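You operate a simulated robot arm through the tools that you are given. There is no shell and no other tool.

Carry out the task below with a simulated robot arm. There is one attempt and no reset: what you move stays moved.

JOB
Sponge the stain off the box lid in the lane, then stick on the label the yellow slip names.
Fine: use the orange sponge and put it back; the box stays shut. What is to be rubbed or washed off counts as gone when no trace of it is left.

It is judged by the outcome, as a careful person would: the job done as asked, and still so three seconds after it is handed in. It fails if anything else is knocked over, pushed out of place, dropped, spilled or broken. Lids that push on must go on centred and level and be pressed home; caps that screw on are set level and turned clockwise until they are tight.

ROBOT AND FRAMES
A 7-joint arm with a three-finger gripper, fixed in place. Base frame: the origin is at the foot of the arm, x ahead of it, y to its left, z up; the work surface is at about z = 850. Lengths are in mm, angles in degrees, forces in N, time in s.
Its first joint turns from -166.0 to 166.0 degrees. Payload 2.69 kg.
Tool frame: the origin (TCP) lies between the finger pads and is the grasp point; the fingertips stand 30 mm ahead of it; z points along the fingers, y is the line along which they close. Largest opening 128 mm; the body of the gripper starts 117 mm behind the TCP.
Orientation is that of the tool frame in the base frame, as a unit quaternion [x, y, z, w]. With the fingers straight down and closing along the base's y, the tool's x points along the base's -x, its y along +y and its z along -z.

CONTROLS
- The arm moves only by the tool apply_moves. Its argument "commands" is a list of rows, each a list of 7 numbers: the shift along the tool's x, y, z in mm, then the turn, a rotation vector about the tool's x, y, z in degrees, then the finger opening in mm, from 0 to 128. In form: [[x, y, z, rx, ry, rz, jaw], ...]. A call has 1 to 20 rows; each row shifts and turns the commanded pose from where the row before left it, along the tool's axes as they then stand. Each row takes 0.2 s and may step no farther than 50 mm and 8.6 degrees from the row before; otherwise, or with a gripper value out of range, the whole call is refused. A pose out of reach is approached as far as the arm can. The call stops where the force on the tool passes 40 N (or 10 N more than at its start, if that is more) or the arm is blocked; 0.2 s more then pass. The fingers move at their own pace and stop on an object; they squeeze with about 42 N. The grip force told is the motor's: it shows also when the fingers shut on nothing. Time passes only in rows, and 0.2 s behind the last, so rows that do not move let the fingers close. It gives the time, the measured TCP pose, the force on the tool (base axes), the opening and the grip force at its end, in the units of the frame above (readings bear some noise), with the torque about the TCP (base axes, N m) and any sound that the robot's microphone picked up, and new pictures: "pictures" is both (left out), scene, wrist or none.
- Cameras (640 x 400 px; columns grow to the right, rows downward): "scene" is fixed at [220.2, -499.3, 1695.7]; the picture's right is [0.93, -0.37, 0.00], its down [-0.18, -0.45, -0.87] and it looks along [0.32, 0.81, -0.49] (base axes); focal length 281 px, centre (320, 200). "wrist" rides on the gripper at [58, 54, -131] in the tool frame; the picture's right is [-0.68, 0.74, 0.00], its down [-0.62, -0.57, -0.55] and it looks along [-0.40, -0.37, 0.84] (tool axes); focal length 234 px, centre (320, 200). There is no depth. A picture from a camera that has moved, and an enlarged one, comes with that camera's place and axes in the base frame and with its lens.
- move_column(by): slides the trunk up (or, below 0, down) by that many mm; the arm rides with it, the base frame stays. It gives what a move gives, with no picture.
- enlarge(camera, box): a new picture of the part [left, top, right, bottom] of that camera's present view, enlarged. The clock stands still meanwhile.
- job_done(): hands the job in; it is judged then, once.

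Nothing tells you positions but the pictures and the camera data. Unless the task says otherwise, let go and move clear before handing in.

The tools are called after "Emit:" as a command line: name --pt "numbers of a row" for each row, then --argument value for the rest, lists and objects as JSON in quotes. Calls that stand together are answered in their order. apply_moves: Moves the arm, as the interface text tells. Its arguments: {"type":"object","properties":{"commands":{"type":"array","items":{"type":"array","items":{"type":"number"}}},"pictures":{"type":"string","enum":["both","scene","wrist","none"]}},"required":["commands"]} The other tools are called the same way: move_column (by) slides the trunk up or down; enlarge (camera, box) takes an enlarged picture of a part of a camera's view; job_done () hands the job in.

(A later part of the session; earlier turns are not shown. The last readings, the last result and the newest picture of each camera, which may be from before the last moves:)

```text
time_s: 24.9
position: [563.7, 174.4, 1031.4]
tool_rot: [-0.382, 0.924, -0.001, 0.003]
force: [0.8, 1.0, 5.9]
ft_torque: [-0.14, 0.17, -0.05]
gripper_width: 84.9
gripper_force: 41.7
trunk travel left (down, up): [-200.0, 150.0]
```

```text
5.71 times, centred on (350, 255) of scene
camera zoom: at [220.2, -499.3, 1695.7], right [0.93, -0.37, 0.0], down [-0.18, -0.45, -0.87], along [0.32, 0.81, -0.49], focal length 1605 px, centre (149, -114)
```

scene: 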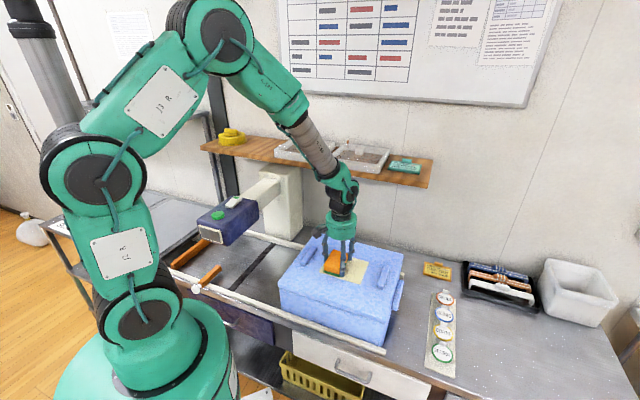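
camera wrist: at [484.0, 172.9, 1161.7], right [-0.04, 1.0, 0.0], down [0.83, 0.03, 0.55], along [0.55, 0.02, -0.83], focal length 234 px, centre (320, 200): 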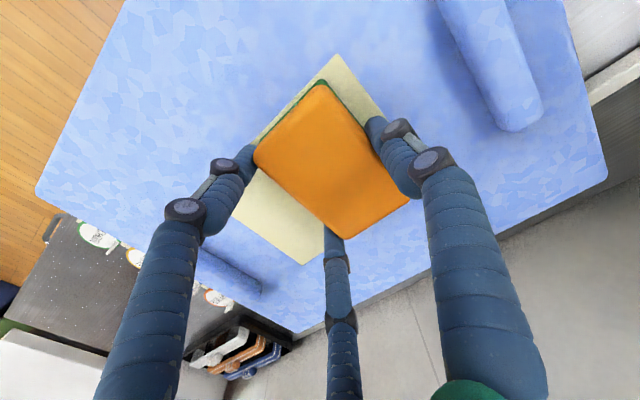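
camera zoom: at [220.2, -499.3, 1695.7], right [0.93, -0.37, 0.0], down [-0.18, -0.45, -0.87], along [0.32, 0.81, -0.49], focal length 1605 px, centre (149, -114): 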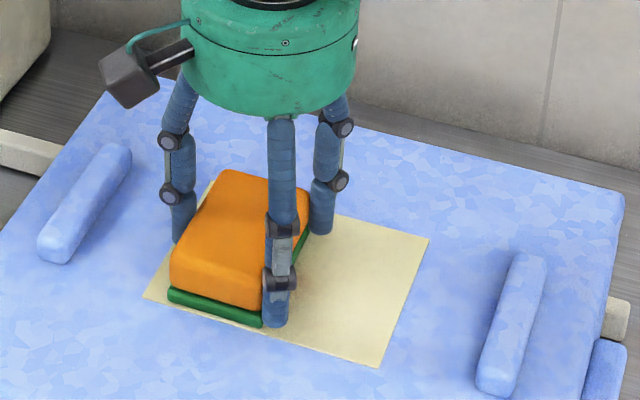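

The box stays put now and the stain is fading. Continuing with strokes toward the right part.

Emit:
apply_moves --pt "0 -8 0 0 0 0 60" --pt "0 -8 0 0 0 0 60" --pt "-8 0 0 0 0 0 60" --pt "-8 0 0 0 0 0 60" --pt "-8 0 0 0 0 0 60" --pt "-8 0 0 0 0 0 60" --pt "0 -8 0 0 0 0 60" --pt "0 -8 0 0 0 0 60" --pt "8 0 0 0 0 0 60" --pt "8 0 0 0 0 0 60" --pt "8 0 0 0 0 0 60" --pt "8 0 0 0 0 0 60" --pt "0 -8 0 0 0 0 60" --pt "-8 0 0 0 0 0 60" --pt "-8 0 0 0 0 0 60" --pt "-8 0 0 0 0 0 60" --pt "-8 0 0 0 0 0 60"

Emit:
enlarge --camera "scene" --box '[300, 220, 400, 290]'

```text
time_s: 28.5
position: [614.4, 169.7, 1032.4]
tool_rot: [-0.382, 0.924, 0.0, 0.002]
force: [-1.3, -0.3, 2.6]
ft_torque: [-0.1, 0.09, 0.0]
gripper_width: 84.6
gripper_force: 41.5
trunk travel left (down, up): [-200.0, 150.0]
camera wrist: at [534.3, 166.4, 1162.3], right [-0.04, 1.0, 0.0], down [0.83, 0.03, 0.55], along [0.55, 0.02, -0.83], focal length 234 px, centre (320, 200)
```

scene: 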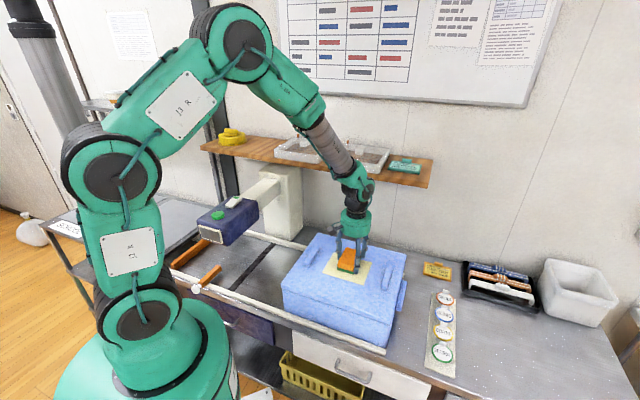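
wrist: 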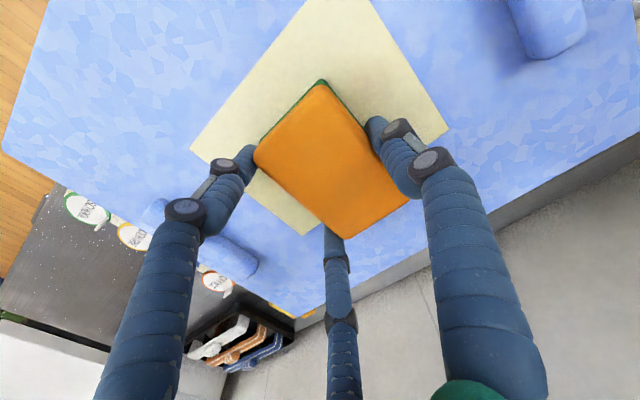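

```text
5.71 times, centred on (350, 255) of scene
camera zoom: at [220.2, -499.3, 1695.7], right [0.93, -0.37, 0.0], down [-0.18, -0.45, -0.87], along [0.32, 0.81, -0.49], focal length 1605 px, centre (149, -114)
```

zoom: 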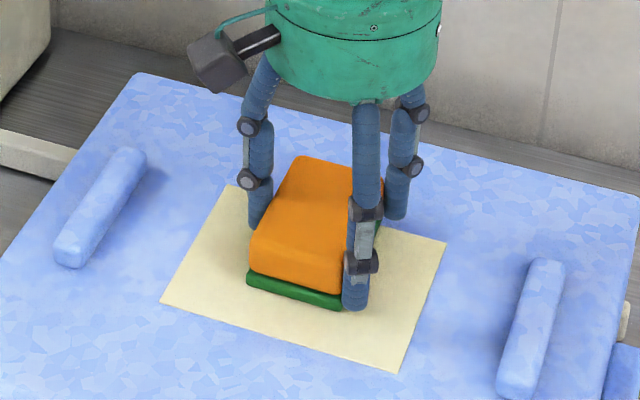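

The rightward strokes dragged the box about 10 mm along the lane. I'll do the leftward return stroke under the same light contact, which rubs and drags it back, and check.

Emit:
apply_moves --pt "8 0 0.4 0 0 0 60" --pt "8 0 0 0 0 0 60" --pt "0 8 0 0 0 0 60" --pt "0 8 0 0 0 0 60" --pt "0 8 0 0 0 0 60" --pt "0 8 0 0 0 0 60" --pt "0 0 0 0 0 0 60" --pictures "none"

Emit:
enlarge --camera "scene" --box '[300, 220, 400, 290]'

```text
time_s: 30.1
position: [580.9, 181.5, 1032.6]
tool_rot: [-0.382, 0.924, 0.0, 0.004]
force: [2.2, -1.1, 19.3]
ft_torque: [-0.14, 0.25, -0.02]
gripper_width: 84.8
gripper_force: 41.6
trunk travel left (down, up): [-200.0, 150.0]
```

```text
5.71 times, centred on (350, 255) of scene
camera zoom: at [220.2, -499.3, 1695.7], right [0.93, -0.37, 0.0], down [-0.18, -0.45, -0.87], along [0.32, 0.81, -0.49], focal length 1605 px, centre (149, -114)
```

zoom: 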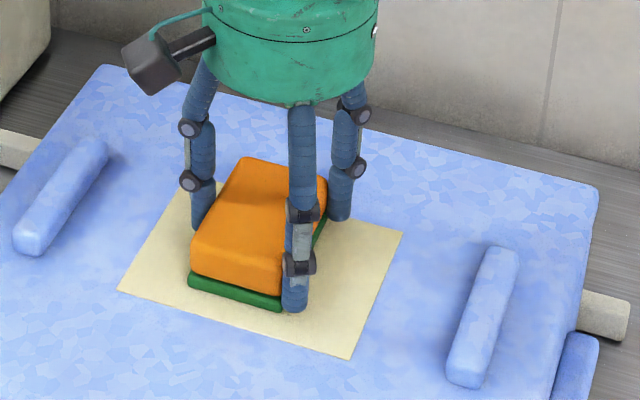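

Dragging works in both directions. I'll pull the box right about 18 mm to its original place, then use only cross-lane strokes (which don't move it) and lift between columns.

Emit:
apply_moves --pt "0 -6 0 0 0 0 60" --pt "0 -6 0 0 0 0 60" --pt "0 -6 0 0 0 0 60" --pt "0 0 0 0 0 0 60" --pictures "none"

Emit:
enlarge --camera "scene" --box '[300, 220, 400, 290]'

```text
time_s: 31.1
position: [593.5, 170.3, 1031.1]
tool_rot: [-0.382, 0.924, 0.0, 0.002]
force: [-3.5, 2.9, 11.7]
ft_torque: [0.03, 0.29, -0.01]
gripper_width: 84.8
gripper_force: 42.1
trunk travel left (down, up): [-200.0, 150.0]
```

```text
5.71 times, centred on (350, 255) of scene
camera zoom: at [220.2, -499.3, 1695.7], right [0.93, -0.37, 0.0], down [-0.18, -0.45, -0.87], along [0.32, 0.81, -0.49], focal length 1605 px, centre (149, -114)
```

zoom: 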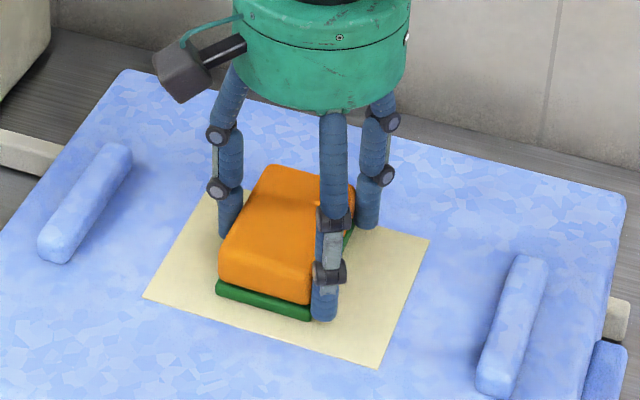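

The box is back in place. Lifting to inspect what's left of the stain.

Emit:
apply_moves --pt "0 0 -5 0 0 0 60" --pt "0 0 -40 0 0 0 60" --pt "0 0 -45 0 0 0 60" --pt "0 0 -45 0 0 0 60" --pt "-30 0 -10 0 0 0 60"

Emit:
enlarge --camera "scene" --box '[310, 235, 380, 290]'

Emit:
enlarge --camera "scene" --box '[270, 220, 430, 350]'

```text
time_s: 32.3
position: [613.2, 188.2, 1177.4]
tool_rot: [-0.383, 0.924, 0.0, 0.003]
force: [-0.7, -0.1, 0.7]
ft_torque: [0.04, -0.09, 0.01]
gripper_width: 84.5
gripper_force: 41.5
trunk travel left (down, up): [-200.0, 150.0]
camera wrist: at [533.7, 184.4, 1307.9], right [-0.04, 1.0, 0.0], down [0.83, 0.03, 0.55], along [0.55, 0.02, -0.83], focal length 234 px, centre (320, 200)
```

scene: 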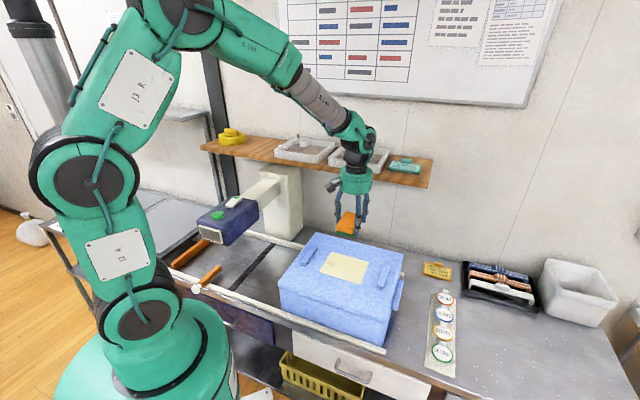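
wrist: 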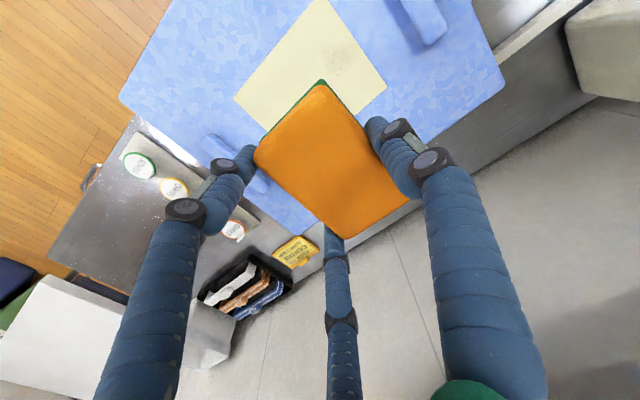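

```text
7.27 times, centred on (345, 262) of scene
camera zoom: at [220.2, -499.3, 1695.7], right [0.93, -0.37, 0.0], down [-0.18, -0.45, -0.87], along [0.32, 0.81, -0.49], focal length 2043 px, centre (138, -254)
```

zoom: 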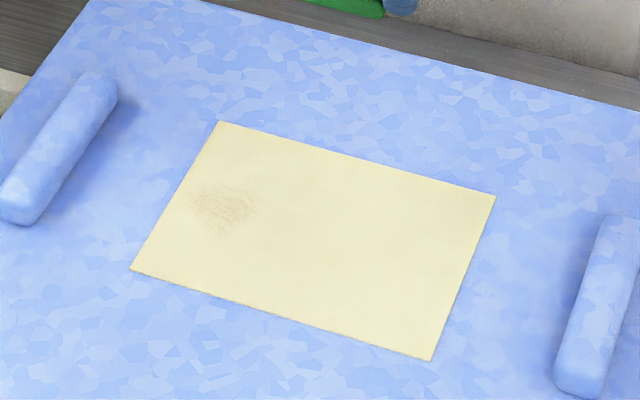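

```text
3.08 times, centred on (350, 285) of scene
camera zoom: at [220.2, -499.3, 1695.7], right [0.93, -0.37, 0.0], down [-0.18, -0.45, -0.87], along [0.32, 0.81, -0.49], focal length 864 px, centre (228, -62)
```

zoom: 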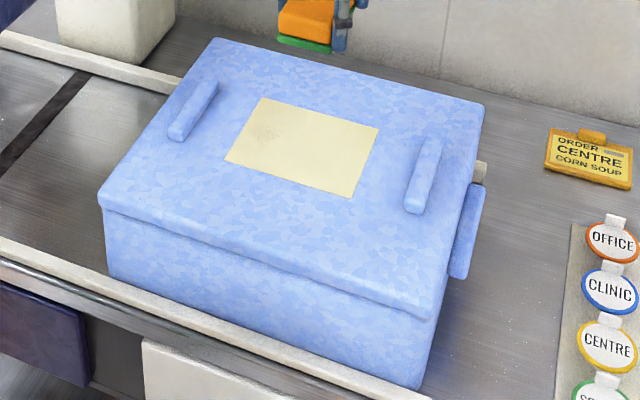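

Only a faint trace remains at the left of the patch, around (553, 212). Going back over that spot.

Emit:
apply_moves --pt "12.8 24 0 0 0 0 60" --pt "12.8 24 0 0 0 0 60" --pt "0 0 45 0 0 0 60" --pt "0 0 45 0 0 0 60" --pt "0 0 40 0 0 0 60" --pt "0 0 10 0 0 0 60" --pt "0 0 3 0 0 0 60" --pt "0 0 0 0 0 0 60" --pictures "none"

Emit:
apply_moves --pt "0 0 1 0 0 0 60" --pt "0 0 0 0 0 0 60" --pictures "none"

```text
time_s: 34.1
position: [563.3, 205.0, 1032.3]
tool_rot: [-0.382, 0.924, -0.001, 0.003]
force: [-0.3, -0.1, -0.6]
ft_torque: [-0.02, -0.02, -0.03]
gripper_width: 84.9
gripper_force: 41.5
trunk travel left (down, up): [-200.0, 150.0]
```

```text
time_s: 34.7
position: [565.1, 205.8, 1032.4]
tool_rot: [-0.382, 0.924, -0.001, 0.003]
force: [0.3, 0.1, -1.1]
ft_torque: [0.02, 0.01, 0.02]
gripper_width: 84.5
gripper_force: 41.8
trunk travel left (down, up): [-200.0, 150.0]
```

Emit:
apply_moves --pt "0 0 1 0 0 0 60" --pt "0 0 0 0 0 0 60" --pictures "none"

```text
time_s: 35.3
position: [564.1, 206.5, 1032.5]
tool_rot: [-0.382, 0.924, 0.0, 0.003]
force: [-0.4, 2.3, 4.3]
ft_torque: [-0.11, 0.18, -0.11]
gripper_width: 84.7
gripper_force: 41.9
trunk travel left (down, up): [-200.0, 150.0]
```

Light contact. Rubbing cross-lane strokes over the faint spot.

Emit:
apply_moves --pt "8 0 0.4 0 0 0 60" --pt "8 0 0 0 0 0 60" --pt "-8 0 0 0 0 0 60" --pt "-8 0 0 0 0 0 60" --pt "-8 0 0 0 0 0 60" --pt "-8 0 0 0 0 0 60" --pt "8 0 0 0 0 0 60" --pt "8 0 0 0 0 0 60" --pt "8 0 0 0 0 0 60" --pt "8 0 0 0 0 0 60" --pt "-8 0 0 0 0 0 60" --pt "-8 0 0 0 0 0 60" --pt "-8 0 0 0 0 0 60" --pt "-8 0 0 0 0 0 60" --pictures "none"

Emit:
enlarge --camera "scene" --box '[300, 220, 400, 290]'

```text
time_s: 36.4
position: [562.6, 203.9, 1031.3]
tool_rot: [-0.383, 0.924, -0.001, 0.001]
force: [-7.2, -4.3, 17.0]
ft_torque: [-0.11, 0.22, 0.12]
gripper_width: 84.7
gripper_force: 42.0
trunk travel left (down, up): [-200.0, 150.0]
stopped in row 5: the force on the tool passed its limit at 43 N (the readings are from after the stop); the commanded pose is now the measured one
```

```text
5.71 times, centred on (350, 255) of scene
camera zoom: at [220.2, -499.3, 1695.7], right [0.93, -0.37, 0.0], down [-0.18, -0.45, -0.87], along [0.32, 0.81, -0.49], focal length 1605 px, centre (149, -114)
```

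zoom: 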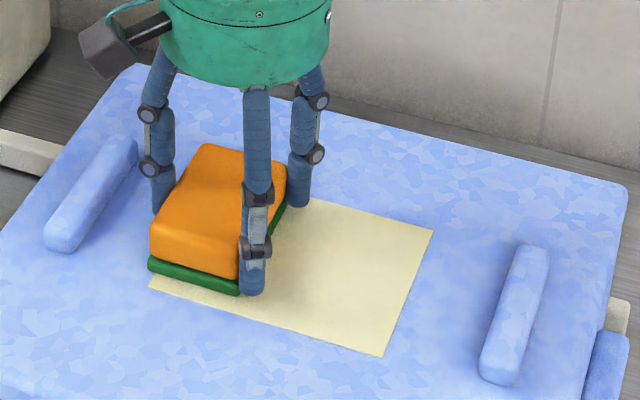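

Pressed a bit hard there; lightening and continuing with gentle strokes.

Emit:
apply_moves --pt "0 0 -0.7 0 0 0 60" --pt "0 0 0 0 0 0 60" --pt "6 0 0 0 0 0 60" --pt "6 0 0 0 0 0 60" --pt "6 0 0 0 0 0 60" --pt "6 0 0 0 0 0 60" --pt "-6 0 0 0 0 0 60" --pt "-6 0 0 0 0 0 60" --pt "-6 0 0 0 0 0 60" --pt "-6 0 0 0 0 0 60" --pictures "none"

Emit:
enlarge --camera "scene" --box '[300, 220, 400, 290]'

```text
time_s: 38.5
position: [561.9, 203.8, 1031.6]
tool_rot: [-0.383, 0.924, 0.0, 0.001]
force: [-9.8, -10.7, 18.6]
ft_torque: [-0.37, 0.39, 0.08]
gripper_width: 84.9
gripper_force: 41.8
trunk travel left (down, up): [-200.0, 150.0]
```

```text
5.71 times, centred on (350, 255) of scene
camera zoom: at [220.2, -499.3, 1695.7], right [0.93, -0.37, 0.0], down [-0.18, -0.45, -0.87], along [0.32, 0.81, -0.49], focal length 1605 px, centre (149, -114)
```

zoom: 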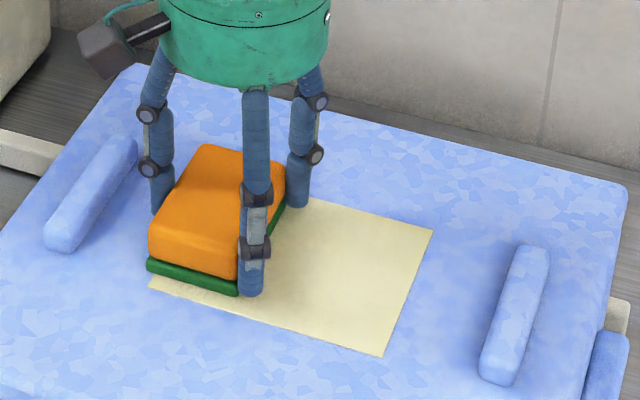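

Lifting to inspect again.

Emit:
apply_moves --pt "0 0 -5 0 0 0 60" --pt "0 0 -40 0 0 0 60" --pt "0 0 -45 0 0 0 60" --pt "0 0 -45 0 0 0 60" --pt "0 -30 -10 0 0 0 60" --pt "-30 -20 0 0 0 0 60" --pt "-20 0 0 0 0 0 60"

Emit:
enlarge --camera "scene" --box '[310, 235, 380, 290]'

Emit:
enlarge --camera "wrist" --box '[240, 0, 400, 110]'

Emit:
enlarge --camera "scene" --box '[325, 250, 350, 275]'

```text
time_s: 40.1
position: [636.8, 204.9, 1175.2]
tool_rot: [-0.383, 0.924, -0.001, 0.0]
force: [-0.5, -0.1, -1.0]
ft_torque: [-0.01, 0.05, -0.01]
gripper_width: 84.6
gripper_force: 42.2
trunk travel left (down, up): [-200.0, 150.0]
camera wrist: at [556.2, 201.5, 1307.0], right [-0.04, 1.0, 0.0], down [0.83, 0.04, 0.55], along [0.55, 0.02, -0.84], focal length 234 px, centre (320, 200)
```

scene: 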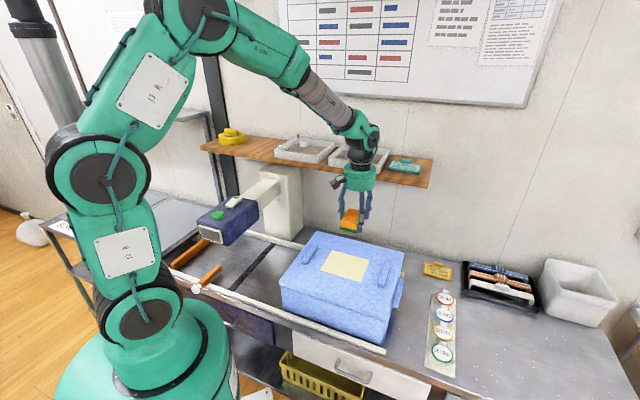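
wrist: 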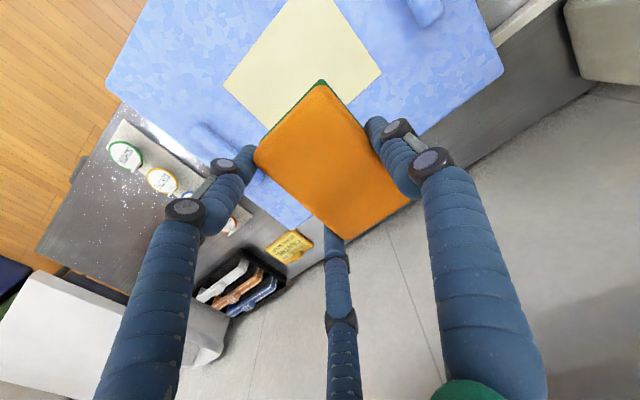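

```text
7.27 times, centred on (345, 262) of scene
camera zoom: at [220.2, -499.3, 1695.7], right [0.93, -0.37, 0.0], down [-0.18, -0.45, -0.87], along [0.32, 0.81, -0.49], focal length 2043 px, centre (138, -254)
```

zoom: 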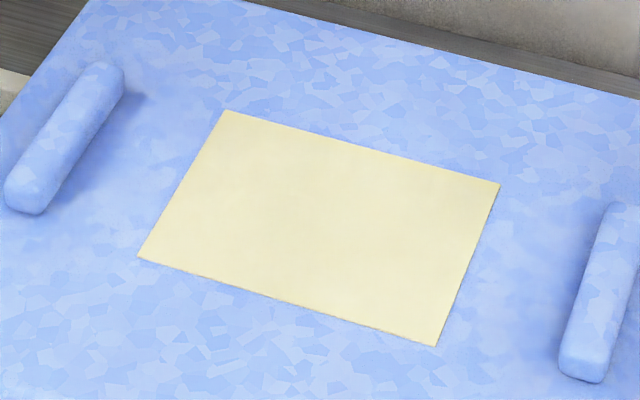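

```text
3.64 times, centred on (320, 55) of wrist
camera zoom: at [556.2, 201.5, 1307.0], right [-0.04, 1.0, 0.0], down [0.83, 0.04, 0.55], along [0.55, 0.02, -0.84], focal length 852 px, centre (320, 727)
```

zoom: 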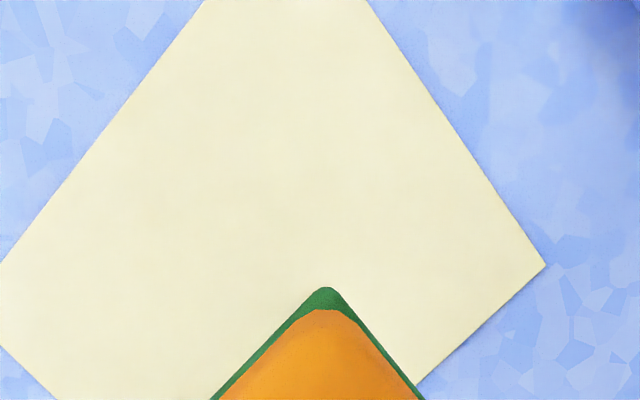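

```text
16.00 times, centred on (338, 262) of scene
camera zoom: at [220.2, -499.3, 1695.7], right [0.93, -0.37, 0.0], down [-0.18, -0.45, -0.87], along [0.32, 0.81, -0.49], focal length 4494 px, centre (40, -800)
```

zoom: 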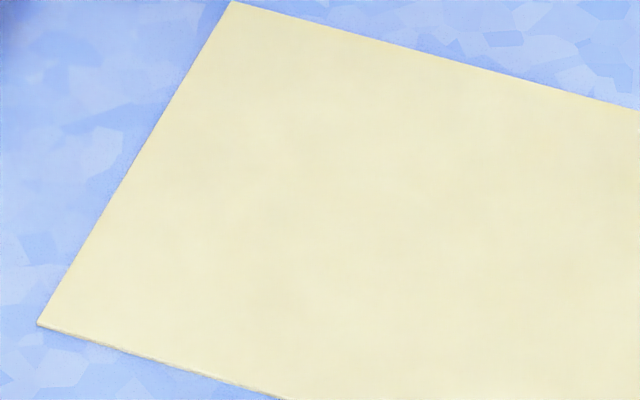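

It looks clean from here; a higher wrist view will confirm the whole patch before I return the sponge.

Emit:
apply_moves --pt "-20 0 -45 0 0 0 60" --pt "-20 0 -45 0 0 0 60" --pt "0 0 -45 0 0 0 60" --pictures "wrist"

Emit:
enlarge --camera "wrist" --box '[220, 0, 380, 100]'

```text
time_s: 41.0
position: [662.9, 233.0, 1312.2]
tool_rot: [-0.382, 0.924, -0.001, 0.001]
force: [0.4, -0.2, 0.3]
ft_torque: [-0.01, -0.03, 0.01]
gripper_width: 84.5
gripper_force: 42.5
trunk travel left (down, up): [-200.0, 150.0]
camera wrist: at [583.4, 230.8, 1442.3], right [-0.04, 1.0, 0.0], down [0.83, 0.04, 0.55], along [0.55, 0.02, -0.84], focal length 234 px, centre (320, 200)
```

wrist: 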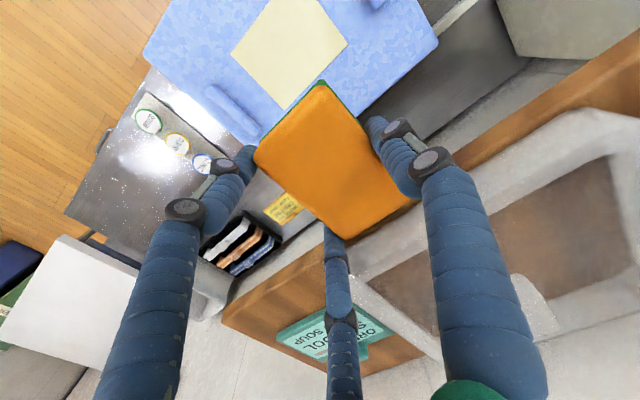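

```text
4.00 times, centred on (300, 50) of wrist
camera zoom: at [583.4, 230.8, 1442.3], right [-0.04, 1.0, 0.0], down [0.83, 0.04, 0.55], along [0.55, 0.02, -0.84], focal length 937 px, centre (400, 800)
```

zoom: 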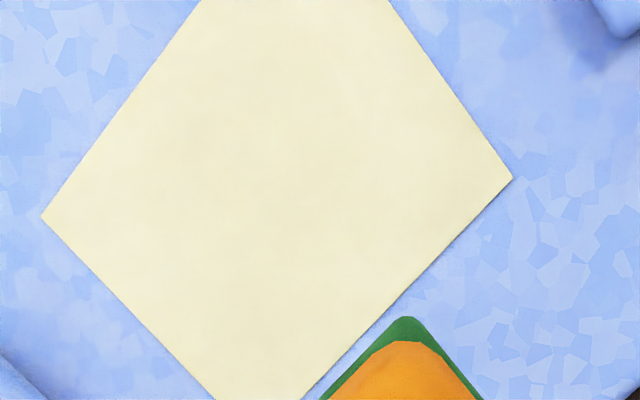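

The patch is fully clean. Backing away from the shelf edge, rising, and carrying the sponge back to its spot.

Emit:
apply_moves --pt "33 0 -35 0 0 0 60" --pt "33 0 -35 0 0 0 60" --pt "33 0 -35 0 0 0 60" --pt "0 0 -40 0 0 0 60" --pt "-21 45 0 0 0 0 60" --pt "-21 45 0 0 0 0 60" --pt "-21 45 0 0 0 0 60" --pt "-21 45 0 0 0 0 60" --pt "-21 45 0 0 0 0 60" --pt "-21 45 0 0 0 0 60" --pt "-21 45 0 0 0 0 60" --pt "-21 45 0 0 0 0 60" --pt "-21 45 0 0 0 0 60" --pt "-21 45 0 0 0 0 60" --pt "-26 28 0 0 0 0 60" --pt "0 0 30 0 0 0 60" --pt "0 0 30 0 0 0 60" --pt "0 0 0 0 0 0 60"

Emit:
enlarge --camera "scene" --box '[210, 80, 310, 160]'

```text
time_s: 44.8
position: [422.4, 668.2, 1393.7]
tool_rot: [-0.382, 0.924, 0.001, 0.001]
force: [-0.4, 0.0, 0.2]
ft_torque: [-0.06, 0.0, -0.01]
gripper_width: 84.9
gripper_force: 42.1
trunk travel left (down, up): [-200.0, 150.0]
camera wrist: at [341.9, 665.2, 1524.5], right [-0.04, 1.0, 0.0], down [0.83, 0.03, 0.55], along [0.55, 0.02, -0.83], focal length 234 px, centre (320, 200)
```

scene: 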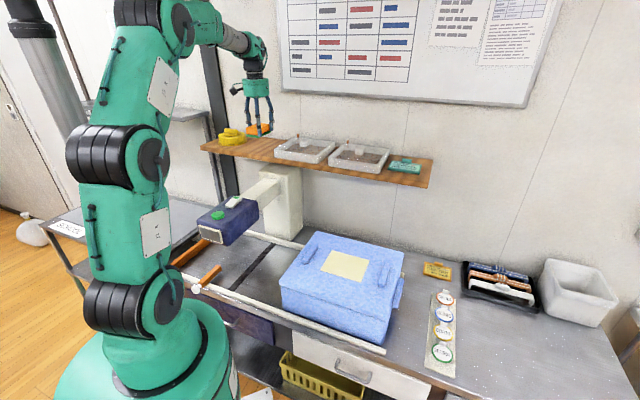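
wrist: 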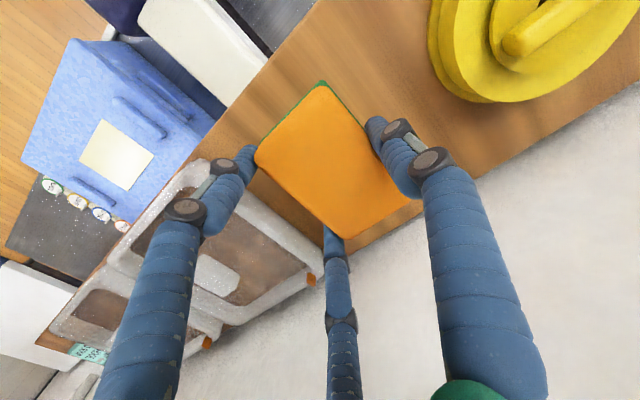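

```text
5.00 times, centred on (260, 120) of scene
camera zoom: at [220.2, -499.3, 1695.7], right [0.93, -0.37, 0.0], down [-0.18, -0.45, -0.87], along [0.32, 0.81, -0.49], focal length 1404 px, centre (620, 600)
```

zoom: 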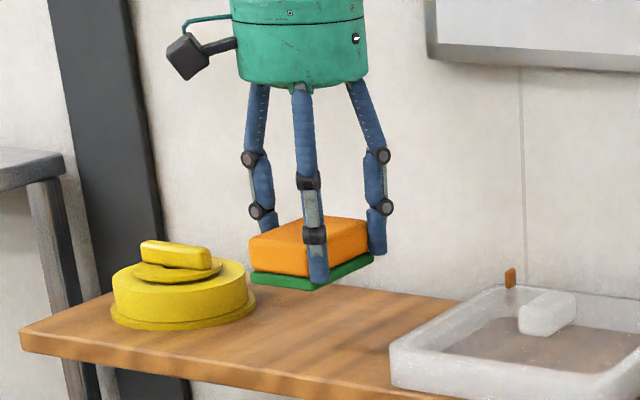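

Over the original spot. Lowering gently onto the shelf.

Emit:
apply_moves --pt "0 0 30 0 0 0 60" --pt "0 0 20 0 0 0 60" --pt "0 0 4 0 0 0 60" --pt "0 0 2 0 0 0 60" --pt "0 0 0 0 0 0 60" --pictures "none"

Emit:
apply_moves --pt "0 0 1 0 0 0 60" --pt "0 0 0 0 0 0 60" --pictures "none"

Emit:
apply_moves --pt "0 0 1 0 0 0 60" --pt "0 0 0 0 0 0 60" --pictures "none"

```text
time_s: 46.0
position: [421.0, 669.5, 1339.1]
tool_rot: [-0.382, 0.924, 0.0, 0.001]
force: [0.0, 0.0, 0.0]
ft_torque: [0.01, 0.01, -0.01]
gripper_width: 84.6
gripper_force: 41.9
trunk travel left (down, up): [-200.0, 150.0]
```

```text
time_s: 46.5
position: [420.5, 670.2, 1337.2]
tool_rot: [-0.382, 0.924, 0.0, 0.001]
force: [0.0, -0.2, -0.7]
ft_torque: [0.01, 0.0, 0.01]
gripper_width: 84.4
gripper_force: 42.2
trunk travel left (down, up): [-200.0, 150.0]
```

```text
time_s: 47.1
position: [421.5, 668.8, 1338.7]
tool_rot: [-0.383, 0.924, -0.001, 0.001]
force: [0.5, -0.1, -0.1]
ft_torque: [0.0, 0.02, -0.02]
gripper_width: 84.6
gripper_force: 42.3
trunk travel left (down, up): [-200.0, 150.0]
```

Emit:
apply_moves --pt "0 0 1 0 0 0 60" --pt "0 0 0 0 0 0 60" --pictures "none"

Emit:
apply_moves --pt "0 0 1 0 0 0 60" --pt "0 0 0 0 0 0 60" --pictures "scene"

Emit:
enlarge --camera "scene" --box '[230, 110, 290, 160]'

```text
time_s: 47.8
position: [421.1, 668.5, 1337.5]
tool_rot: [-0.383, 0.924, 0.0, 0.0]
force: [-0.2, -0.7, 1.8]
ft_torque: [-0.09, 0.01, 0.04]
gripper_width: 84.8
gripper_force: 41.4
trunk travel left (down, up): [-200.0, 150.0]
```

```text
time_s: 48.4
position: [420.2, 667.8, 1336.7]
tool_rot: [-0.383, 0.924, 0.0, 0.002]
force: [3.1, 3.0, 10.0]
ft_torque: [-0.11, 0.18, -0.01]
gripper_width: 84.8
gripper_force: 41.5
trunk travel left (down, up): [-200.0, 150.0]
```

scene: 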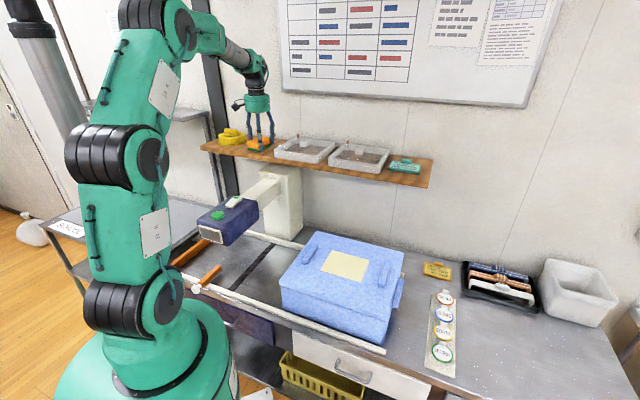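

```text
8.00 times, centred on (260, 135) of scene
camera zoom: at [220.2, -499.3, 1695.7], right [0.93, -0.37, 0.0], down [-0.18, -0.45, -0.87], along [0.32, 0.81, -0.49], focal length 2247 px, centre (800, 720)
```

zoom: 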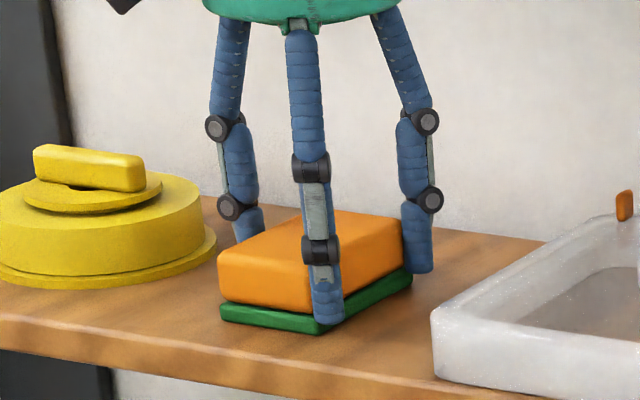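

The sponge is resting on the shelf. Releasing and rising clear.

Emit:
apply_moves --pt "0 0 -0.5 0 0 0 90" --pt "0 0 0 0 0 0 110" --pt "0 0 0 0 0 0 128" --pt "0 0 0 0 0 0 128" --pt "0 0 -30 0 0 0 128" --pt "0 0 -40 0 0 0 128" --pt "0 0 -40 0 0 0 128"

Emit:
enlarge --camera "scene" --box '[190, 115, 350, 215]'

```text
time_s: 50.0
position: [419.9, 666.0, 1447.3]
tool_rot: [-0.383, 0.924, -0.001, 0.001]
force: [0.2, -0.5, 0.7]
ft_torque: [-0.04, -0.01, 0.01]
gripper_width: 128.0
gripper_force: 0.0
trunk travel left (down, up): [-200.0, 150.0]
camera wrist: at [340.0, 663.4, 1577.5], right [-0.04, 1.0, 0.0], down [0.83, 0.03, 0.55], along [0.55, 0.02, -0.83], focal length 234 px, centre (320, 200)
```

scene: 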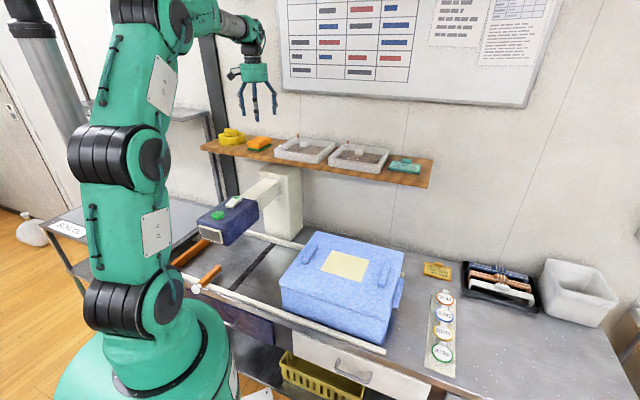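
wrist: 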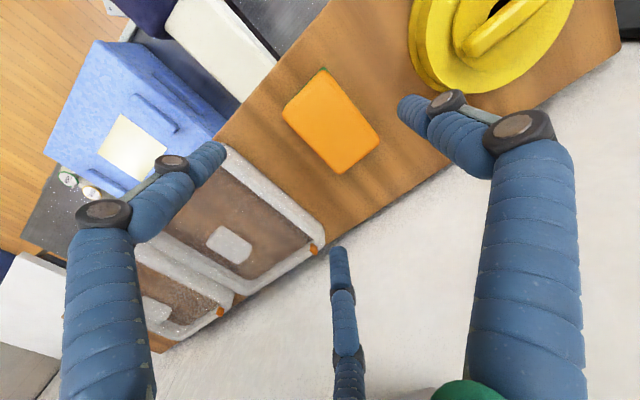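

```text
4.00 times, centred on (270, 165) of scene
camera zoom: at [220.2, -499.3, 1695.7], right [0.93, -0.37, 0.0], down [-0.18, -0.45, -0.87], along [0.32, 0.81, -0.49], focal length 1124 px, centre (520, 340)
```

zoom: 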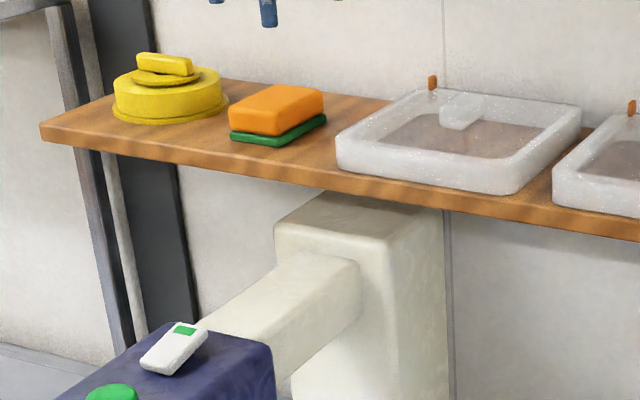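

The sponge is back in its original place. Now over to the label strip, fingers closed for visibility.

Emit:
apply_moves --pt "20 -30 0 0 0 0 100" --pt "16 -45 0 0 0 0 60" --pt "16 -45 0 0 0 0 20" --pt "16 -45 0 0 0 0 20" --pt "16 -45 0 0 0 0 20" --pt "16 -45 0 0 0 0 20" --pt "16 -45 0 0 0 0 20" --pt "16 -45 0 0 0 0 20" --pt "16 -45 0 0 0 0 20" --pt "16 -45 0 0 0 0 20" --pt "16 -45 0 0 0 0 20" --pt "16 -45 0 0 0 0 20" --pt "16 -45 0 0 0 0 20" --pt "16 -45 0 0 0 0 20" --pt "16 -45 0 0 0 0 20" --pt "16 -45 0 0 0 0 20" --pt "16 -45 0 0 0 0 20" --pictures "none"

Emit:
apply_moves --pt "0 0 45 0 0 0 20" --pt "0 0 45 0 0 0 20" --pt "0 0 45 0 0 0 20" --pt "0 0 45 0 0 0 20" --pt "0 0 45 0 0 0 20" --pt "0 0 45 0 0 0 20"

```text
time_s: 53.5
position: [753.9, -58.0, 1445.8]
tool_rot: [-0.383, 0.924, -0.001, 0.002]
force: [-0.5, -0.7, 0.0]
ft_torque: [0.01, 0.04, -0.01]
gripper_width: 20.2
gripper_force: 0.1
trunk travel left (down, up): [-200.0, 150.0]
```

```text
time_s: 55.0
position: [756.3, -56.6, 1176.5]
tool_rot: [-0.383, 0.924, -0.001, 0.002]
force: [0.2, 1.1, 0.3]
ft_torque: [0.03, -0.02, 0.05]
gripper_width: 20.2
gripper_force: 0.0
trunk travel left (down, up): [-200.0, 150.0]
camera wrist: at [675.3, -59.7, 1307.2], right [-0.04, 1.0, 0.0], down [0.83, 0.03, 0.55], along [0.55, 0.02, -0.83], focal length 234 px, centre (320, 200)
```

scene: 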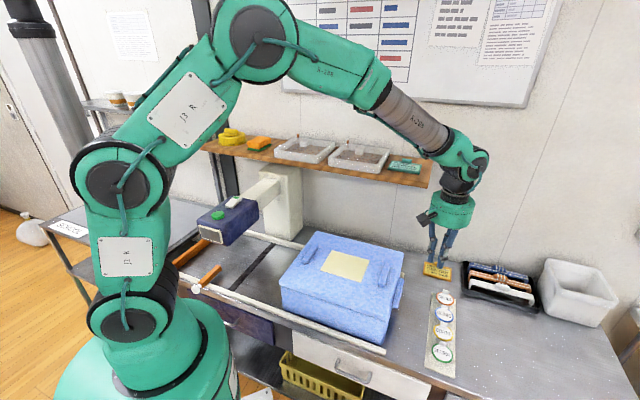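
wrist: 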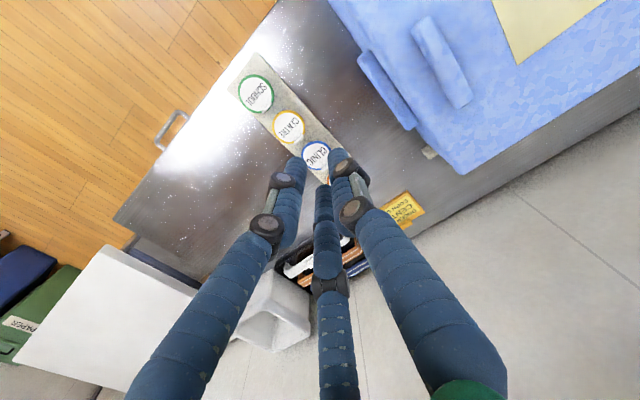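

Emit:
enlarge --camera "wrist" --box '[220, 50, 360, 190]'

Emit:
enlarge --camera "scene" --box '[420, 280, 480, 375]'

```text
2.86 times, centred on (290, 120) of wrist
camera zoom: at [675.3, -59.7, 1307.2], right [-0.04, 1.0, 0.0], down [0.83, 0.03, 0.55], along [0.55, 0.02, -0.83], focal length 669 px, centre (406, 429)
```

zoom: 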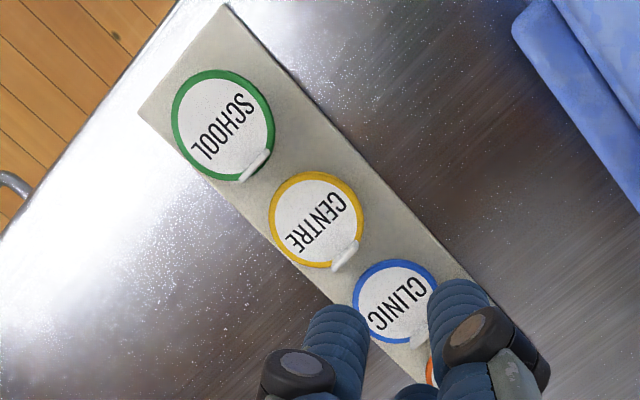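

```text
4.21 times, centred on (450, 328) of scene
camera zoom: at [220.2, -499.3, 1695.7], right [0.93, -0.37, 0.0], down [-0.18, -0.45, -0.87], along [0.32, 0.81, -0.49], focal length 1183 px, centre (-227, -337)
```

zoom: 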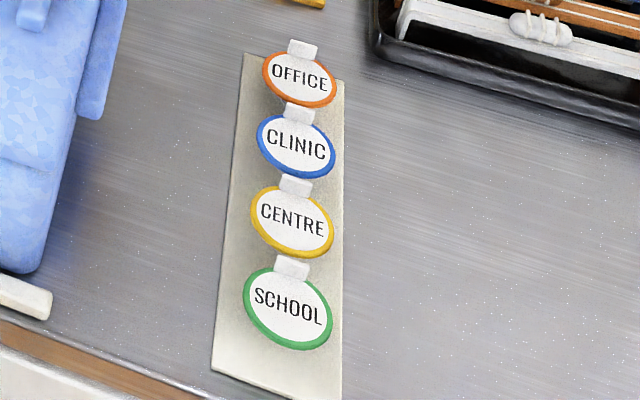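

The CENTRE label is a flat disc with an upright white tab on its far edge, near (833, -96). I'll move above it with part-open fingers for a closer look.

Emit:
apply_moves --pt "-13 -41 0 0 0 0 70" --pt "-13 -41 0 0 0 0 70" --pt "0 0 45 0 0 0 70" --pt "0 0 45 0 0 0 70" --pt "0 0 45 0 0 0 70" --pt "0 0 45 0 0 0 70" --pt "0 0 20 0 0 0 70"

Emit:
enlarge --camera "wrist" --box '[240, 50, 400, 170]'

Emit:
enlarge --camera "scene" --box '[410, 230, 500, 350]'

```text
time_s: 56.5
position: [832.5, -96.5, 976.7]
tool_rot: [-0.382, 0.924, 0.0, 0.001]
force: [1.0, 0.1, 0.6]
ft_torque: [0.03, 0.02, -0.02]
gripper_width: 70.2
gripper_force: 0.0
trunk travel left (down, up): [-200.0, 150.0]
camera wrist: at [752.2, -100.3, 1107.8], right [-0.04, 1.0, 0.0], down [0.83, 0.03, 0.55], along [0.55, 0.02, -0.83], focal length 234 px, centre (320, 200)
```

scene: 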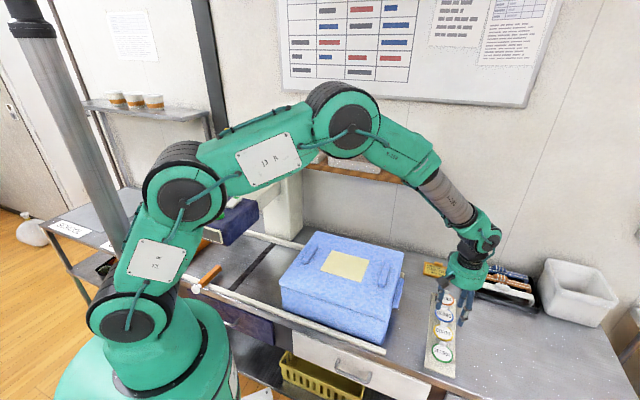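
wrist: 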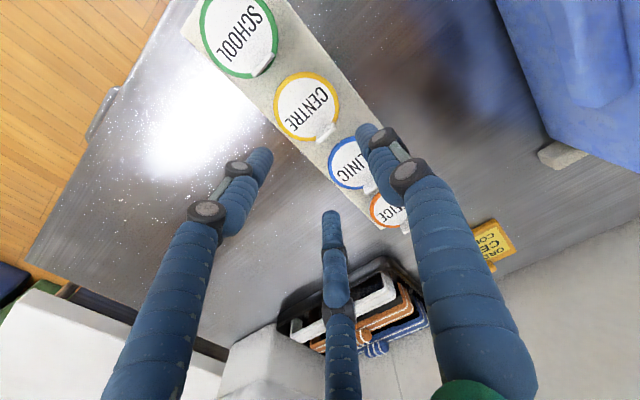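

```text
3.33 times, centred on (320, 110) of wrist
camera zoom: at [752.2, -100.3, 1107.8], right [-0.04, 1.0, 0.0], down [0.83, 0.03, 0.55], along [0.55, 0.02, -0.83], focal length 781 px, centre (320, 500)
```

zoom: 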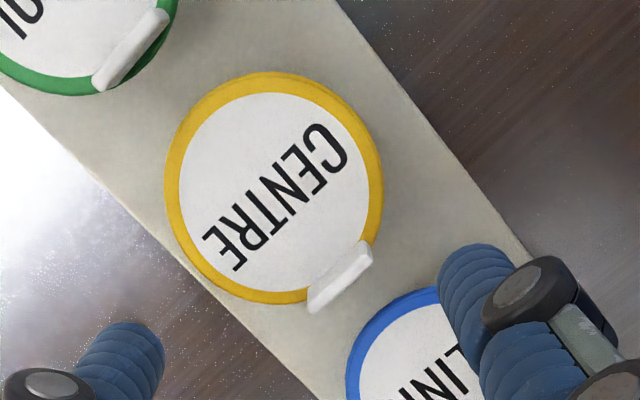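

```text
3.33 times, centred on (455, 290) of scene
camera zoom: at [220.2, -499.3, 1695.7], right [0.93, -0.37, 0.0], down [-0.18, -0.45, -0.87], along [0.32, 0.81, -0.49], focal length 936 px, centre (-130, -100)
```

zoom: 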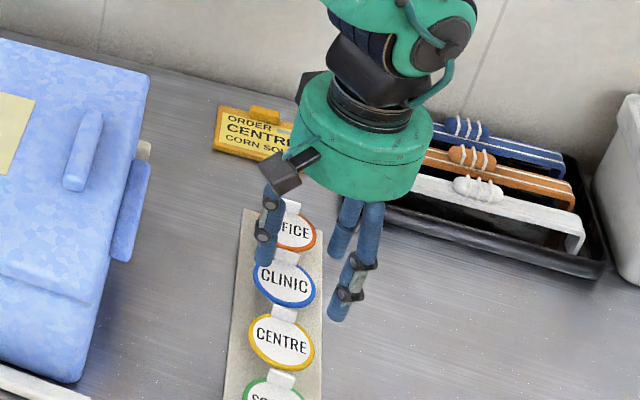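

Emit:
enlarge --camera "wrist" --box '[300, 105, 350, 150]'

Emit:
enlarge --camera "scene" --box '[425, 310, 465, 345]'

```text
8.89 times, centred on (325, 128) of wrist
camera zoom: at [752.2, -100.3, 1107.8], right [-0.04, 1.0, 0.0], down [0.83, 0.03, 0.55], along [0.55, 0.02, -0.83], focal length 2082 px, centre (276, 844)
```

zoom: 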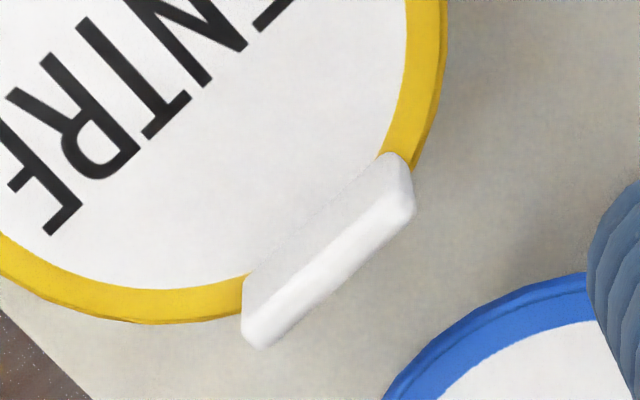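

```text
11.43 times, centred on (445, 328) of scene
camera zoom: at [220.2, -499.3, 1695.7], right [0.93, -0.37, 0.0], down [-0.18, -0.45, -0.87], along [0.32, 0.81, -0.49], focal length 3210 px, centre (-1109, -1257)
```

zoom: 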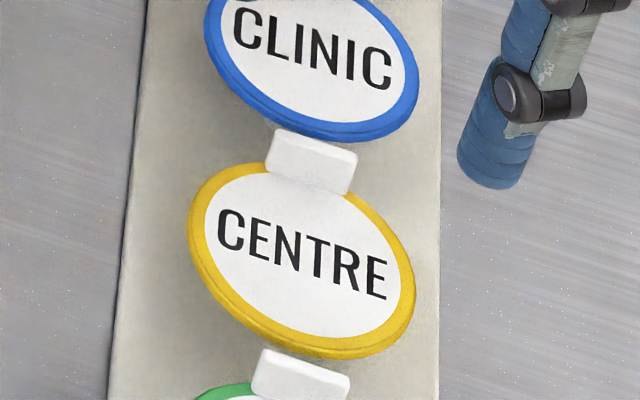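

The tab is about 25 wide × 12 tall × 4 mm thick, standing across the bench's depth direction. I'll turn the hand 90° so one finger goes behind the tab and two in front, and check alignment.

Emit:
apply_moves --pt "0 7 0 0 0 7.5 60" --pt "0 0 0 0 0 7.5 60" --pt "0 0 0 0 0 7.5 60" --pt "0 0 0 0 0 7.5 60" --pt "0 0 0 0 0 7.5 60" --pt "0 0 0 0 0 7.5 60" --pt "0 0 0 0 0 7.5 60" --pt "0 0 0 0 0 7.5 60" --pt "0 0 0 0 0 7.5 60" --pt "0 0 0 0 0 7.5 60" --pt "0 0 0 0 0 7.5 60" --pt "0 0 0 0 0 7.5 60" --pt "0 0 0 0 0 0 60"

Emit:
enlarge --camera "wrist" --box '[260, 80, 380, 180]'

Emit:
enlarge --camera "scene" --box '[410, 230, 500, 350]'

```text
time_s: 59.4
position: [827.8, -91.8, 975.8]
tool_rot: [0.384, 0.923, 0.0, 0.002]
force: [-0.1, 0.4, 0.0]
ft_torque: [0.0, 0.01, 0.0]
gripper_width: 60.2
gripper_force: 0.1
trunk travel left (down, up): [-200.0, 150.0]
camera wrist: at [823.8, -12.5, 1107.9], right [1.0, 0.04, 0.0], down [0.03, -0.84, 0.55], along [0.02, -0.55, -0.84], focal length 234 px, centre (320, 200)
```

scene: 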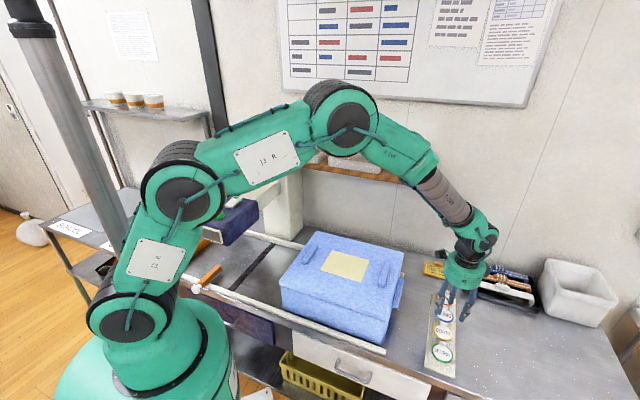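
wrist: 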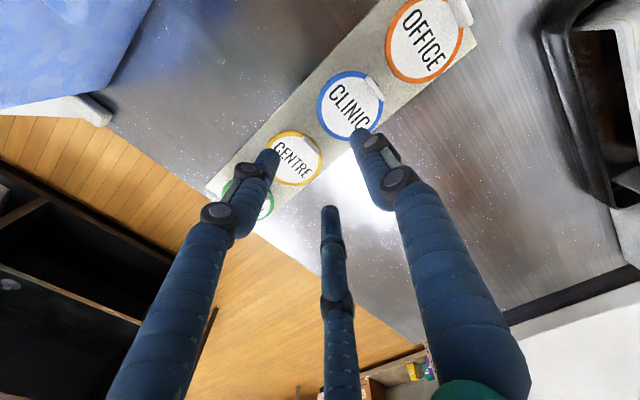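

```text
4.00 times, centred on (320, 130) of wrist
camera zoom: at [823.8, -12.5, 1107.9], right [1.0, 0.04, 0.0], down [0.03, -0.84, 0.55], along [0.02, -0.55, -0.84], focal length 937 px, centre (320, 480)
```

zoom: 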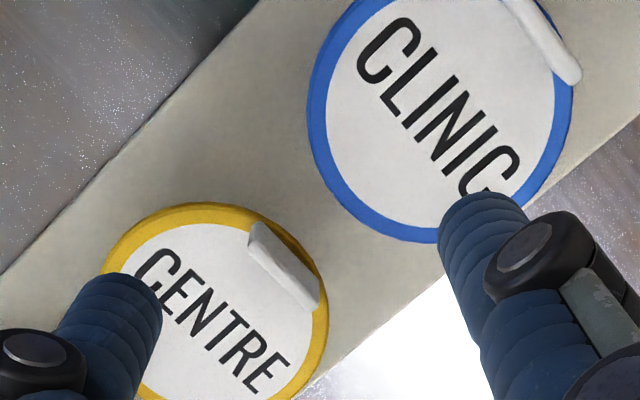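

```text
3.33 times, centred on (455, 290) of scene
camera zoom: at [220.2, -499.3, 1695.7], right [0.93, -0.37, 0.0], down [-0.18, -0.45, -0.87], along [0.32, 0.81, -0.49], focal length 936 px, centre (-130, -100)
```

zoom: 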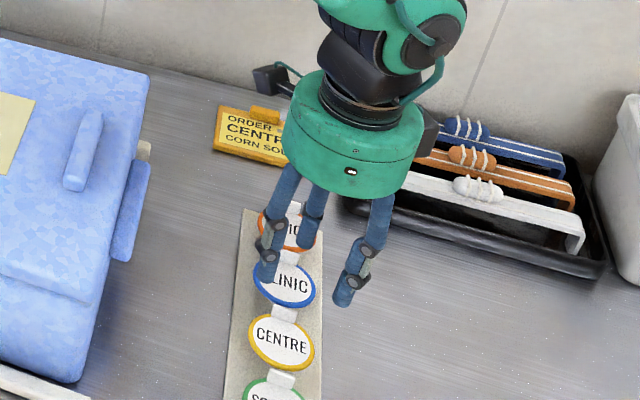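

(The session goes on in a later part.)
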